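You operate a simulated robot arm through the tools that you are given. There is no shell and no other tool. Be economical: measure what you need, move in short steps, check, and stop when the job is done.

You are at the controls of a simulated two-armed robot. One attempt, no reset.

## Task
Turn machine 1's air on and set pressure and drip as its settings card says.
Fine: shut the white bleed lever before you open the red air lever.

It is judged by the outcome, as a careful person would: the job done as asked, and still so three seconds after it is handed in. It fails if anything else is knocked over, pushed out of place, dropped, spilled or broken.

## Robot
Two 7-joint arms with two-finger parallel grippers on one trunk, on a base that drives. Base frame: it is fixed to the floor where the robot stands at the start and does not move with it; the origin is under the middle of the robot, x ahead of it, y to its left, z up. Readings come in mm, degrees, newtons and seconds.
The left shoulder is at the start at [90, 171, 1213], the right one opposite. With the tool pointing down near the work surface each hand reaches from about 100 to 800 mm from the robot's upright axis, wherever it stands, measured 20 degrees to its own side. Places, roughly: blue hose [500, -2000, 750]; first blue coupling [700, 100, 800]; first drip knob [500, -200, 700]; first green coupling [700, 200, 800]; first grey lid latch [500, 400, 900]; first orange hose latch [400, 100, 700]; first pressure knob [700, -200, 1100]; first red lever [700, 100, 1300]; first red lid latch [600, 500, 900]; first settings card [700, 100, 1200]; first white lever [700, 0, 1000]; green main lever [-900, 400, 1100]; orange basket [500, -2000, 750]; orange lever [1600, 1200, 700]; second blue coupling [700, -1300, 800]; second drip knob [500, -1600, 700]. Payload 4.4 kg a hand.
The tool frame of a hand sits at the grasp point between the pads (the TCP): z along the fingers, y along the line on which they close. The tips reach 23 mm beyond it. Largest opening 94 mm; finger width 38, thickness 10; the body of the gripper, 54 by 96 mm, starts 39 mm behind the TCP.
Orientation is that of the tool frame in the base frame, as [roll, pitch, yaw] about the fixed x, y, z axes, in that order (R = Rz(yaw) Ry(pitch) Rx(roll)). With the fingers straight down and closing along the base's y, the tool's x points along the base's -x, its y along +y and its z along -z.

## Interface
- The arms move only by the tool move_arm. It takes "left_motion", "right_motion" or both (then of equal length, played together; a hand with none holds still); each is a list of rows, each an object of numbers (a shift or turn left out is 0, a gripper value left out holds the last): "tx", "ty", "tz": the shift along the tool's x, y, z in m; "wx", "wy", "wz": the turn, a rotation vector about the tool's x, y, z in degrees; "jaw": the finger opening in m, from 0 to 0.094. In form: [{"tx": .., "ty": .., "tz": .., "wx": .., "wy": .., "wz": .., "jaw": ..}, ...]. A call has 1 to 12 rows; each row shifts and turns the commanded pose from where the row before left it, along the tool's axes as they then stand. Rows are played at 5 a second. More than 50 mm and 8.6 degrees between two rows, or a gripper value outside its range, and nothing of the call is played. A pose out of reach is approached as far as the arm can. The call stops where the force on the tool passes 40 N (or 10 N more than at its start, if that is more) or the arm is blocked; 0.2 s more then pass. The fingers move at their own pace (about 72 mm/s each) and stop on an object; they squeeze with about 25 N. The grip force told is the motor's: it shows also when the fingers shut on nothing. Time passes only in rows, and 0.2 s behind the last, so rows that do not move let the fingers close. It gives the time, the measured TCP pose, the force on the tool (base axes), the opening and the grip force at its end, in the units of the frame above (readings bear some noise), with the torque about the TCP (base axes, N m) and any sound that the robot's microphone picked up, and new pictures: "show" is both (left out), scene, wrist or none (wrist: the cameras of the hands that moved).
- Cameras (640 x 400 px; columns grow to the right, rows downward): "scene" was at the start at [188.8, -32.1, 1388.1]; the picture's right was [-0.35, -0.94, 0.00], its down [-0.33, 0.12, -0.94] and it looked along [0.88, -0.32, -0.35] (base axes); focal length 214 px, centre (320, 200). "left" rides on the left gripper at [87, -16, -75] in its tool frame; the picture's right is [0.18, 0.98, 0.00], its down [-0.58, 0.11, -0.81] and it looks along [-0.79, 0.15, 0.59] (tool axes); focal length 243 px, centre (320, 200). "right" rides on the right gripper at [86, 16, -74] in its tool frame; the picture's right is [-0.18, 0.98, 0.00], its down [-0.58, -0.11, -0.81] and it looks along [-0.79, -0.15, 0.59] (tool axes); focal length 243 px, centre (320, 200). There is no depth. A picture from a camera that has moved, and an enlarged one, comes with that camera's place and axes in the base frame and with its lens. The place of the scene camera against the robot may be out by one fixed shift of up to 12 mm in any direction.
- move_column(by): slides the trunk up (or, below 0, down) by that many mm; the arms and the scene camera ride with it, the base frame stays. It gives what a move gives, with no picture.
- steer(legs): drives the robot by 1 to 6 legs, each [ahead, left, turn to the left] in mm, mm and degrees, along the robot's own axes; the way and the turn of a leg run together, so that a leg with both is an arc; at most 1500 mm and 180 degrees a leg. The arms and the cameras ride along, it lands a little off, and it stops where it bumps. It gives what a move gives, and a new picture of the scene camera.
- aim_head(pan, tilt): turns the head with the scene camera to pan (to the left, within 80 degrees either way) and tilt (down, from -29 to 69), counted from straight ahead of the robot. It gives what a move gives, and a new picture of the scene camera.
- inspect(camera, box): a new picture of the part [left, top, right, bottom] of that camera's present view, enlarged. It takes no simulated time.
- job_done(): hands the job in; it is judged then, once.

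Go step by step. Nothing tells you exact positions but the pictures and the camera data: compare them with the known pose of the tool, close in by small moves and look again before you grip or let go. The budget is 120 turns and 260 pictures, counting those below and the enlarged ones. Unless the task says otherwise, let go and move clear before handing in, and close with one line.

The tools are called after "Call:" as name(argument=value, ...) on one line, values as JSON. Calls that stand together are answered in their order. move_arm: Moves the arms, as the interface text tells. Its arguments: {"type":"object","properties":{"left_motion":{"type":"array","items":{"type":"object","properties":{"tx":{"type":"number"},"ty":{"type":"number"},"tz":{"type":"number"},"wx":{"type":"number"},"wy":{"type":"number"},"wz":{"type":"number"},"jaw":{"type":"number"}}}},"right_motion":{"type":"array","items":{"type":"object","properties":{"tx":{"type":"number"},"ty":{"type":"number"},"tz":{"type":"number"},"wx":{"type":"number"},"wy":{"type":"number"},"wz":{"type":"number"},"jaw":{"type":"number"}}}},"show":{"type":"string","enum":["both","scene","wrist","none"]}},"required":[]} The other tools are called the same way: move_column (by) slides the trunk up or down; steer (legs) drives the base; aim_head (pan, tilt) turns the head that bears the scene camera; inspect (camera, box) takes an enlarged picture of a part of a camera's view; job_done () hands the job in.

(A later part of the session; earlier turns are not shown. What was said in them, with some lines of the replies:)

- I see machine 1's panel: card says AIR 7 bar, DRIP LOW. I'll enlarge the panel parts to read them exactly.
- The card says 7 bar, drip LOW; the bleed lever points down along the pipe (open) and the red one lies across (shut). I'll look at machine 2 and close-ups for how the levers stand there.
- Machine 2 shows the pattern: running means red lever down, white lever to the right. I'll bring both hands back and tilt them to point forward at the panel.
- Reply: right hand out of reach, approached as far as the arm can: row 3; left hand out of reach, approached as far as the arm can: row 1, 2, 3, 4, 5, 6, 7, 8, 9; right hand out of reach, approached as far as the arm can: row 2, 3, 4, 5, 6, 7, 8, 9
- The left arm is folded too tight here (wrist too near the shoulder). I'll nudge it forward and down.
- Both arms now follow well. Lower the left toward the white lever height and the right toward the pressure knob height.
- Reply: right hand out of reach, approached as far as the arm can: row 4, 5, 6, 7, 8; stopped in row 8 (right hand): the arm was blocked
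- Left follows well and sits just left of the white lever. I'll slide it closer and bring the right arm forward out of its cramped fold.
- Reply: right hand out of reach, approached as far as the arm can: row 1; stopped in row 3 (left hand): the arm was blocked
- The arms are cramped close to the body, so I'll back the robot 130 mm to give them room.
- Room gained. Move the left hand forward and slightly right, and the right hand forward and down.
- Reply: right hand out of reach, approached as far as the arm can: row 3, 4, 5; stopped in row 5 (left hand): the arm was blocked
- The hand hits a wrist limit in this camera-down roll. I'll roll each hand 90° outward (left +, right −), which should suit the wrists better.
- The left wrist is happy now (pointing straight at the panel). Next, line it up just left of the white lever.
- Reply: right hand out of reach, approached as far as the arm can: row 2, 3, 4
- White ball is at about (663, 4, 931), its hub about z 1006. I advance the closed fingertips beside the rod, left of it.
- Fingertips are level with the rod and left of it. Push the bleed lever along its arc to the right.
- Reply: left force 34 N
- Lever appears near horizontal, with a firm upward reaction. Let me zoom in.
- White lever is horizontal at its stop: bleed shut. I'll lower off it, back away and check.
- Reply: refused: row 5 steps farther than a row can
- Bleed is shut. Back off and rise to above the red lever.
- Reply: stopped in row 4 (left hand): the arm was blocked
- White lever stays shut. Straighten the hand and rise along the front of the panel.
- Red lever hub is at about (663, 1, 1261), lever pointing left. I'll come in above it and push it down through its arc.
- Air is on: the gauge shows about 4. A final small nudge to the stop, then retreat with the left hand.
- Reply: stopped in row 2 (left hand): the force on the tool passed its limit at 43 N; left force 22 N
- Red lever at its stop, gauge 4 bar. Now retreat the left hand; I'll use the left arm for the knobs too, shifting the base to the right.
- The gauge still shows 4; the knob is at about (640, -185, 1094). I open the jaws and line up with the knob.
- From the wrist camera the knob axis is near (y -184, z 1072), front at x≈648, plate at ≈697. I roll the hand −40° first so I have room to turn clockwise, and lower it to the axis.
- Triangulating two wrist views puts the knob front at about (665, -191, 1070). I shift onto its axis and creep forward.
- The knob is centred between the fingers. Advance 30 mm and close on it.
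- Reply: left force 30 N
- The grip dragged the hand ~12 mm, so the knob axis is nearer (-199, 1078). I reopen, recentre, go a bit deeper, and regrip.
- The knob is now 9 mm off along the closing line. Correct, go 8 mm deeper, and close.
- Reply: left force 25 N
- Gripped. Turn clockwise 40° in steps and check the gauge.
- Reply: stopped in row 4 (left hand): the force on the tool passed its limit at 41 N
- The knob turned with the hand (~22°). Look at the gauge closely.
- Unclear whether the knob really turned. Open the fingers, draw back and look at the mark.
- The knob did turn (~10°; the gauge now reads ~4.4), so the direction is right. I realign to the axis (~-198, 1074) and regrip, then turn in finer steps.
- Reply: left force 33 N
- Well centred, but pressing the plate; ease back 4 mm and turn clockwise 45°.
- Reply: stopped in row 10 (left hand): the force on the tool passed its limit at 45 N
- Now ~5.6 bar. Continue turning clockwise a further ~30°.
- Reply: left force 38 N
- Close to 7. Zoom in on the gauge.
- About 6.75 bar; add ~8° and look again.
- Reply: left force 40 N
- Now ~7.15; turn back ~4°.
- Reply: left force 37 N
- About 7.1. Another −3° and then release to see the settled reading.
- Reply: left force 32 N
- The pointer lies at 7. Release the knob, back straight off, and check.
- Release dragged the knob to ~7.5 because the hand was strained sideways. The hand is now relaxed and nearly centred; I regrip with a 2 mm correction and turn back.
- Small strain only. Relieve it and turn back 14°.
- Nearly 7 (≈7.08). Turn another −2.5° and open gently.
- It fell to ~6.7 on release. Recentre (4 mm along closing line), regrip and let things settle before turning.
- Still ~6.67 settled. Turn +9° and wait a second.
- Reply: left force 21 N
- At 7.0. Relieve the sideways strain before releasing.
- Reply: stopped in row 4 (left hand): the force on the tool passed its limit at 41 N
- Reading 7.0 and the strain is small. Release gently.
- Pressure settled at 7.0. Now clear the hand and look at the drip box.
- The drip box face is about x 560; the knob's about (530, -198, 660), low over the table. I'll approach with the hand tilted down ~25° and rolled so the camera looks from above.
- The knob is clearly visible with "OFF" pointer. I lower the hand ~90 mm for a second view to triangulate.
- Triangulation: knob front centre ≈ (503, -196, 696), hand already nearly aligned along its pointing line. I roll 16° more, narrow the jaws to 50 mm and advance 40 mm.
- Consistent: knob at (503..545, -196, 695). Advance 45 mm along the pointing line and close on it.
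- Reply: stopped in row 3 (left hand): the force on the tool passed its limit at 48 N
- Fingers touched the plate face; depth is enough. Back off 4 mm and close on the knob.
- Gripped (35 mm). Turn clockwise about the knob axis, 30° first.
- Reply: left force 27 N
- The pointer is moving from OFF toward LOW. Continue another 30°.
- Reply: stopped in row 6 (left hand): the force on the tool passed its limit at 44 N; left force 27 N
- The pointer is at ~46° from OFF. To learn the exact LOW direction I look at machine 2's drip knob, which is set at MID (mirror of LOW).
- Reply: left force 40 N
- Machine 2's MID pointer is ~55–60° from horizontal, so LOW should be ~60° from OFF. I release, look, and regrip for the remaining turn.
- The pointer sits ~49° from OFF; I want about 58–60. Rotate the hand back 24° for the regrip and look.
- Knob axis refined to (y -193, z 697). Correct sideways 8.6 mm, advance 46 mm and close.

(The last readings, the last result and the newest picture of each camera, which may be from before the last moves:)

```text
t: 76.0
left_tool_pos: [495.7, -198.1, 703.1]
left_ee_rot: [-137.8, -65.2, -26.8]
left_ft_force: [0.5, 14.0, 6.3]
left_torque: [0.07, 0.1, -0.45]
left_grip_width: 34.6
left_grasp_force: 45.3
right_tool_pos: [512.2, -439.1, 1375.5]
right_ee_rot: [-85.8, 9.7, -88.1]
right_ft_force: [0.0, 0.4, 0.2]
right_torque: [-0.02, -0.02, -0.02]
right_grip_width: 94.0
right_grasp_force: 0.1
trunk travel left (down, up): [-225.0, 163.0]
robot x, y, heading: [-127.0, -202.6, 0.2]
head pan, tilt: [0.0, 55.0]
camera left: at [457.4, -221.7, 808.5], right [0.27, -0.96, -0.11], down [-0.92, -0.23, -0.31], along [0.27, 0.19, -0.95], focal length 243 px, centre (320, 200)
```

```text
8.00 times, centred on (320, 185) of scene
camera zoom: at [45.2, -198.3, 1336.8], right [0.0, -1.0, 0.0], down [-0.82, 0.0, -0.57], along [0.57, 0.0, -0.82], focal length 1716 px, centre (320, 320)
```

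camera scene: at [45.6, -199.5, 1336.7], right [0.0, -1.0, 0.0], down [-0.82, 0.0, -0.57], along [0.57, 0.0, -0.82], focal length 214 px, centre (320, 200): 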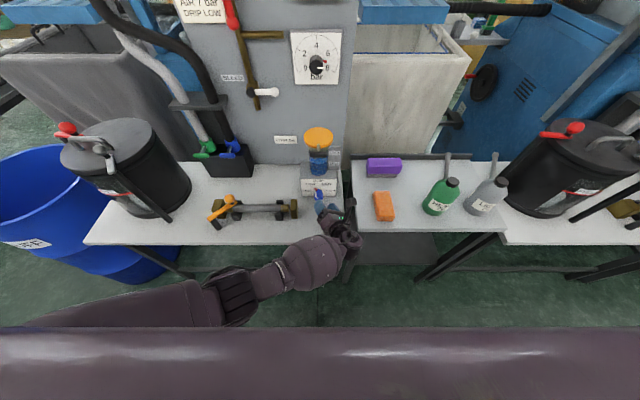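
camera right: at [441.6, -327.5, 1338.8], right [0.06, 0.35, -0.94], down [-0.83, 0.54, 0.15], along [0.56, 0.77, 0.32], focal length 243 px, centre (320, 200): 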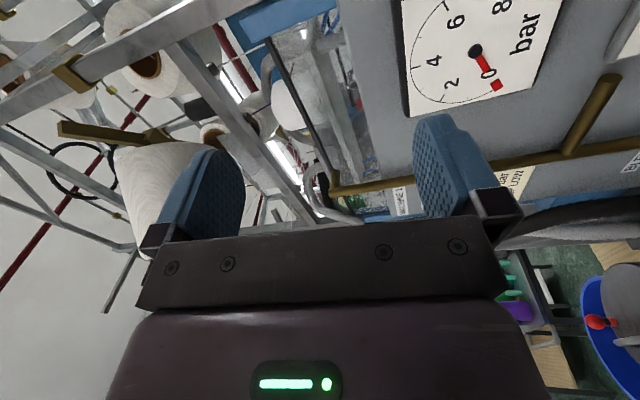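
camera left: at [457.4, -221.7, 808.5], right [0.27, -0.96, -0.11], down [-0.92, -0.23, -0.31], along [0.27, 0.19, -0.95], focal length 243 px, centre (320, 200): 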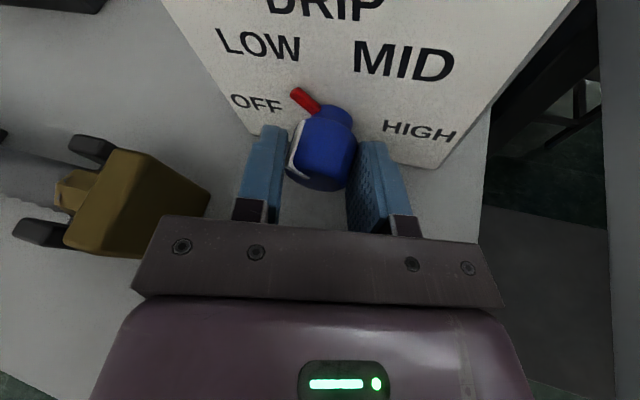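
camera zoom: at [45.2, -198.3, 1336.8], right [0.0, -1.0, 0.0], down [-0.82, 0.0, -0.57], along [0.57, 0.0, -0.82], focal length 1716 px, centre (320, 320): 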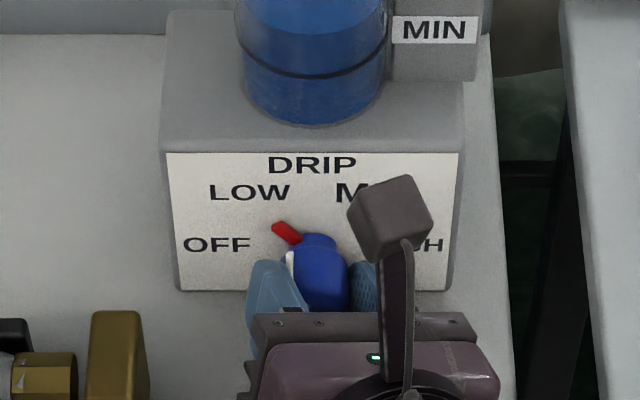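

Good grip. Turn 12° clockwise, relieving the side load.

Call:
move_arm(left_motion=[{"ty": -0.002}, {"ty": 0.0003, "wx": 1.5, "wy": 0.83, "wz": 3.6}, {"ty": 0.0003, "wx": 1.5, "wy": 0.83, "wz": 3.6}, {"ty": 0.0003, "wx": 1.5, "wy": 0.83, "wz": 3.6}, {"tz": 0}, {"tz": 0}], show="wrist")

Call:
inspect(camera="scene", box=[290, 160, 350, 210])

```text
t: 77.4
left_tool_pos: [495.8, -198.7, 702.1]
left_ee_rot: [-117.6, -57.9, -44.9]
left_ft_force: [19.0, 5.6, -7.0]
left_torque: [-0.08, 0.35, -0.81]
left_grip_width: 35.0
left_grasp_force: 45.0
right_tool_pos: [515.1, -441.0, 1374.8]
right_ee_rot: [-86.0, 9.6, -88.1]
right_ft_force: [0.1, 0.5, -0.1]
right_torque: [0.0, 0.04, 0.02]
right_grip_width: 94.1
right_grasp_force: 0.0
trunk travel left (down, up): [-225.0, 163.0]
robot x, y, heading: [-125.2, -200.7, -0.1]
head pan, tilt: [0.0, 55.0]
camera left: at [457.5, -243.5, 800.7], right [0.27, -0.91, -0.31], down [-0.92, -0.16, -0.35], along [0.27, 0.38, -0.89], focal length 243 px, centre (320, 200)
```

left: 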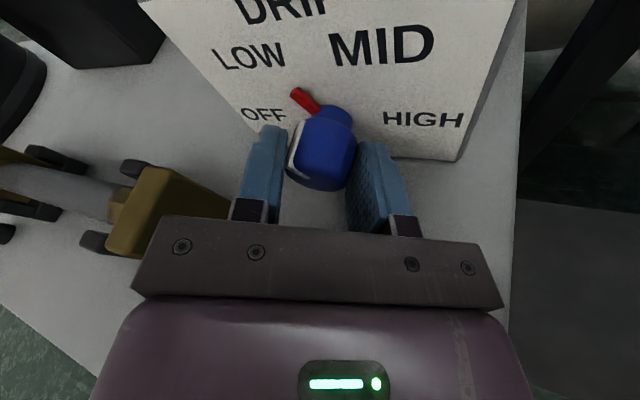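

```text
8.00 times, centred on (320, 185) of scene
camera zoom: at [47.6, -199.0, 1336.3], right [0.0, -1.0, 0.0], down [-0.82, 0.0, -0.57], along [0.57, 0.0, -0.82], focal length 1716 px, centre (320, 320)
```

zoom: 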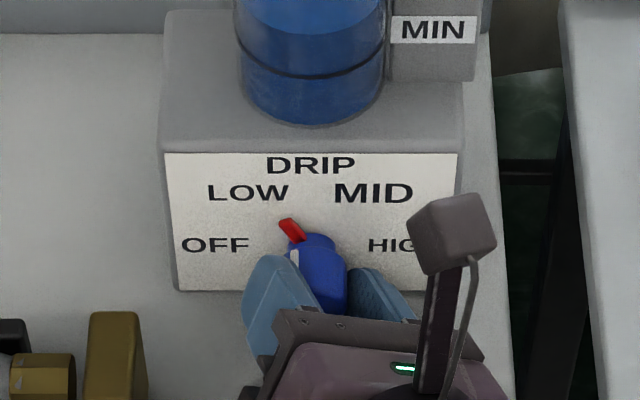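

The pointer now stands at ~60° from OFF, at LOW. Release, back off and check.

Call:
move_arm(left_motion=[{"jaw": 0.05}, {"tz": 0}, {"tz": -0.025}, {"tz": -0.025}, {"tz": 0}], show="wrist")

Call:
inspect(camera="scene", box=[290, 160, 350, 210])

```text
t: 78.6
left_tool_pos: [449.3, -216.5, 714.7]
left_ee_rot: [-117.5, -58.1, -45.0]
left_ft_force: [0.4, 0.2, 0.2]
left_torque: [-0.03, -0.01, 0.03]
left_grip_width: 50.1
left_grasp_force: 0.1
right_tool_pos: [512.8, -439.5, 1376.6]
right_ee_rot: [-85.9, 9.7, -88.2]
right_ft_force: [0.9, -0.9, 0.6]
right_torque: [0.01, -0.01, 0.0]
right_grip_width: 94.2
right_grasp_force: 0.2
trunk travel left (down, up): [-225.0, 163.0]
robot x, y, heading: [-128.3, -202.7, 0.3]
head pan, tilt: [0.0, 55.0]
camera left: at [411.0, -262.1, 812.6], right [0.27, -0.91, -0.31], down [-0.92, -0.16, -0.35], along [0.27, 0.38, -0.89], focal length 243 px, centre (320, 200)
```

left: 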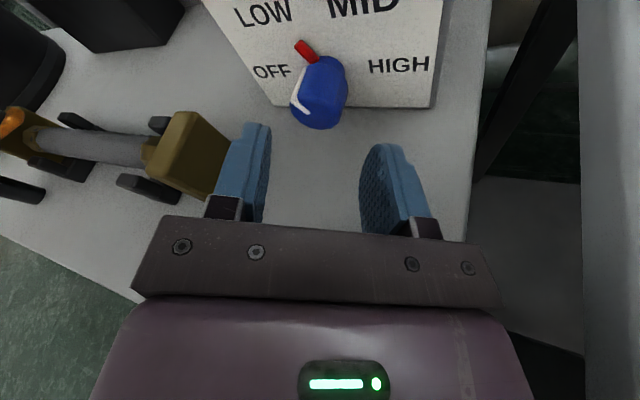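

```text
8.00 times, centred on (320, 185) of scene
camera zoom: at [45.7, -199.3, 1336.6], right [0.0, -1.0, 0.0], down [-0.82, 0.0, -0.57], along [0.57, 0.0, -0.82], focal length 1716 px, centre (320, 320)
```

zoom: 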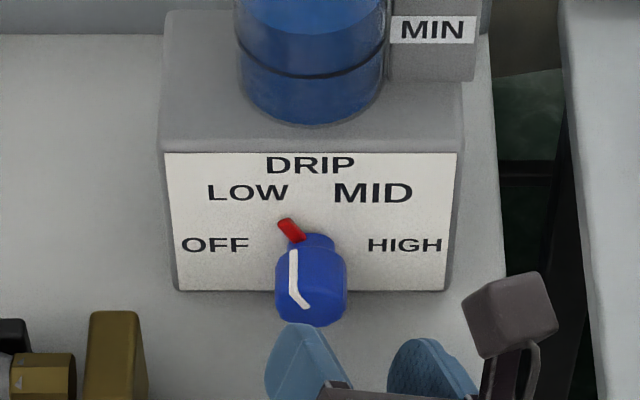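

Drip points at LOW. Retreat the hand well clear and check everything from the scene camera.

Call:
move_arm(left_motion=[{"tz": -0.04}, {"tz": -0.04}, {"tx": 0.04}, {"tx": 0.04}], show="none")

Call:
aim_head(pan=0, tilt=42)

Call:
inspect(camera="scene", box=[190, 20, 370, 160])

Call:
inspect(camera="scene", box=[280, 100, 370, 190])

```text
t: 79.6
left_tool_pos: [403.0, -258.4, 785.6]
left_ee_rot: [-116.0, -56.0, -45.9]
left_ft_force: [-0.2, 0.4, 0.5]
left_torque: [0.01, 0.01, 0.02]
left_grip_width: 49.9
left_grasp_force: 0.1
right_tool_pos: [512.9, -441.3, 1376.0]
right_ee_rot: [-85.9, 9.7, -88.2]
right_ft_force: [-0.1, 0.8, 0.2]
right_torque: [0.01, -0.03, 0.02]
right_grip_width: 93.8
right_grasp_force: 0.1
trunk travel left (down, up): [-225.0, 163.0]
robot x, y, heading: [-124.4, -199.4, 0.2]
head pan, tilt: [0.0, 55.0]
```

```text
t: 80.4
left_tool_pos: [405.7, -257.2, 786.1]
left_ee_rot: [-115.9, -56.2, -46.0]
left_ft_force: [-0.1, 0.0, 0.1]
left_torque: [0.01, -0.01, -0.04]
left_grip_width: 49.7
left_grasp_force: 0.0
right_tool_pos: [512.3, -441.8, 1376.9]
right_ee_rot: [-85.9, 9.7, -88.1]
right_ft_force: [0.1, 0.2, 0.3]
right_torque: [-0.01, 0.02, -0.02]
right_grip_width: 94.2
right_grasp_force: 0.1
trunk travel left (down, up): [-225.0, 163.0]
robot x, y, heading: [-129.8, -198.4, 0.3]
head pan, tilt: [0.0, 42.0]
camera scene: at [57.0, -199.4, 1354.3], right [0.0, -1.0, 0.0], down [-0.67, 0.0, -0.74], along [0.74, 0.0, -0.67], focal length 214 px, centre (320, 200)
```

scene: 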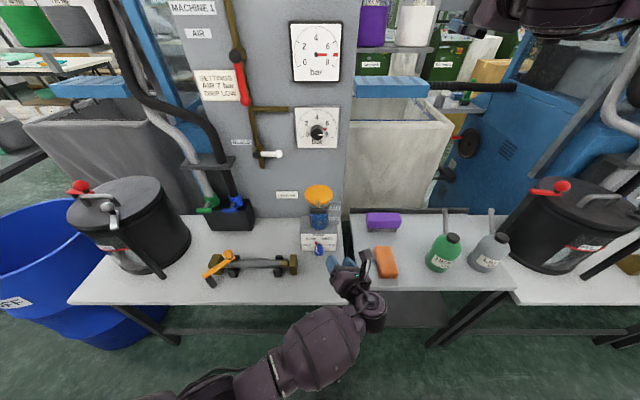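

```text
2.86 times, centred on (280, 90) of scene
camera zoom: at [57.0, -199.4, 1354.3], right [0.0, -1.0, 0.0], down [-0.67, 0.0, -0.74], along [0.74, 0.0, -0.67], focal length 613 px, centre (434, 514)
```

zoom: 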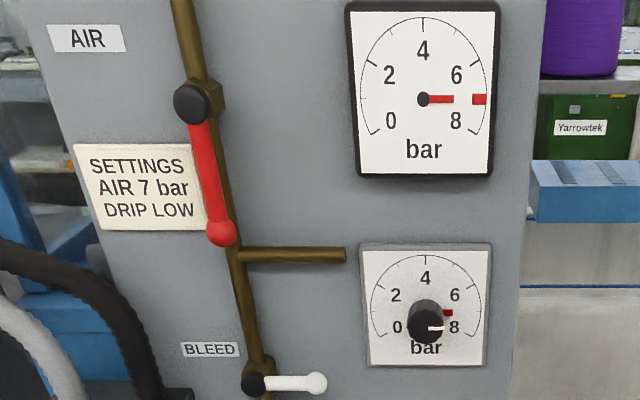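

```text
4.44 times, centred on (325, 145) of scene
camera zoom: at [57.0, -199.4, 1354.3], right [0.0, -1.0, 0.0], down [-0.67, 0.0, -0.74], along [0.74, 0.0, -0.67], focal length 953 px, centre (298, 444)
```

zoom: 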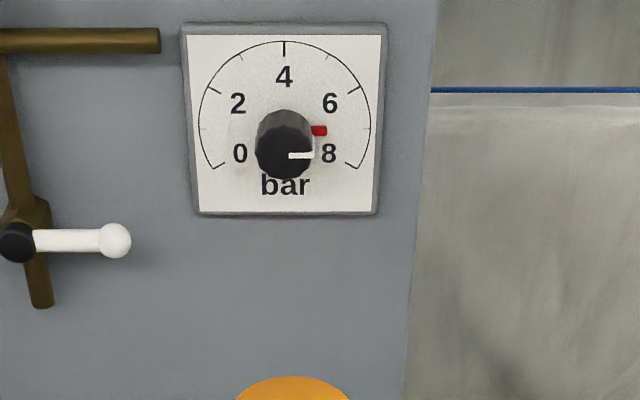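

The bleed is shut, the red lever is open, the gauge reads 7 bar and the drip points at LOW. The hands are clear and nothing is disturbed, so I'm handing in.

Call:
job_done()

```text
The job is handed in.
```

Machine 1's air is on: I shut the white bleed lever first, then opened the red lever. Pressure is set to 7 bar and drip to LOW, as the card says.
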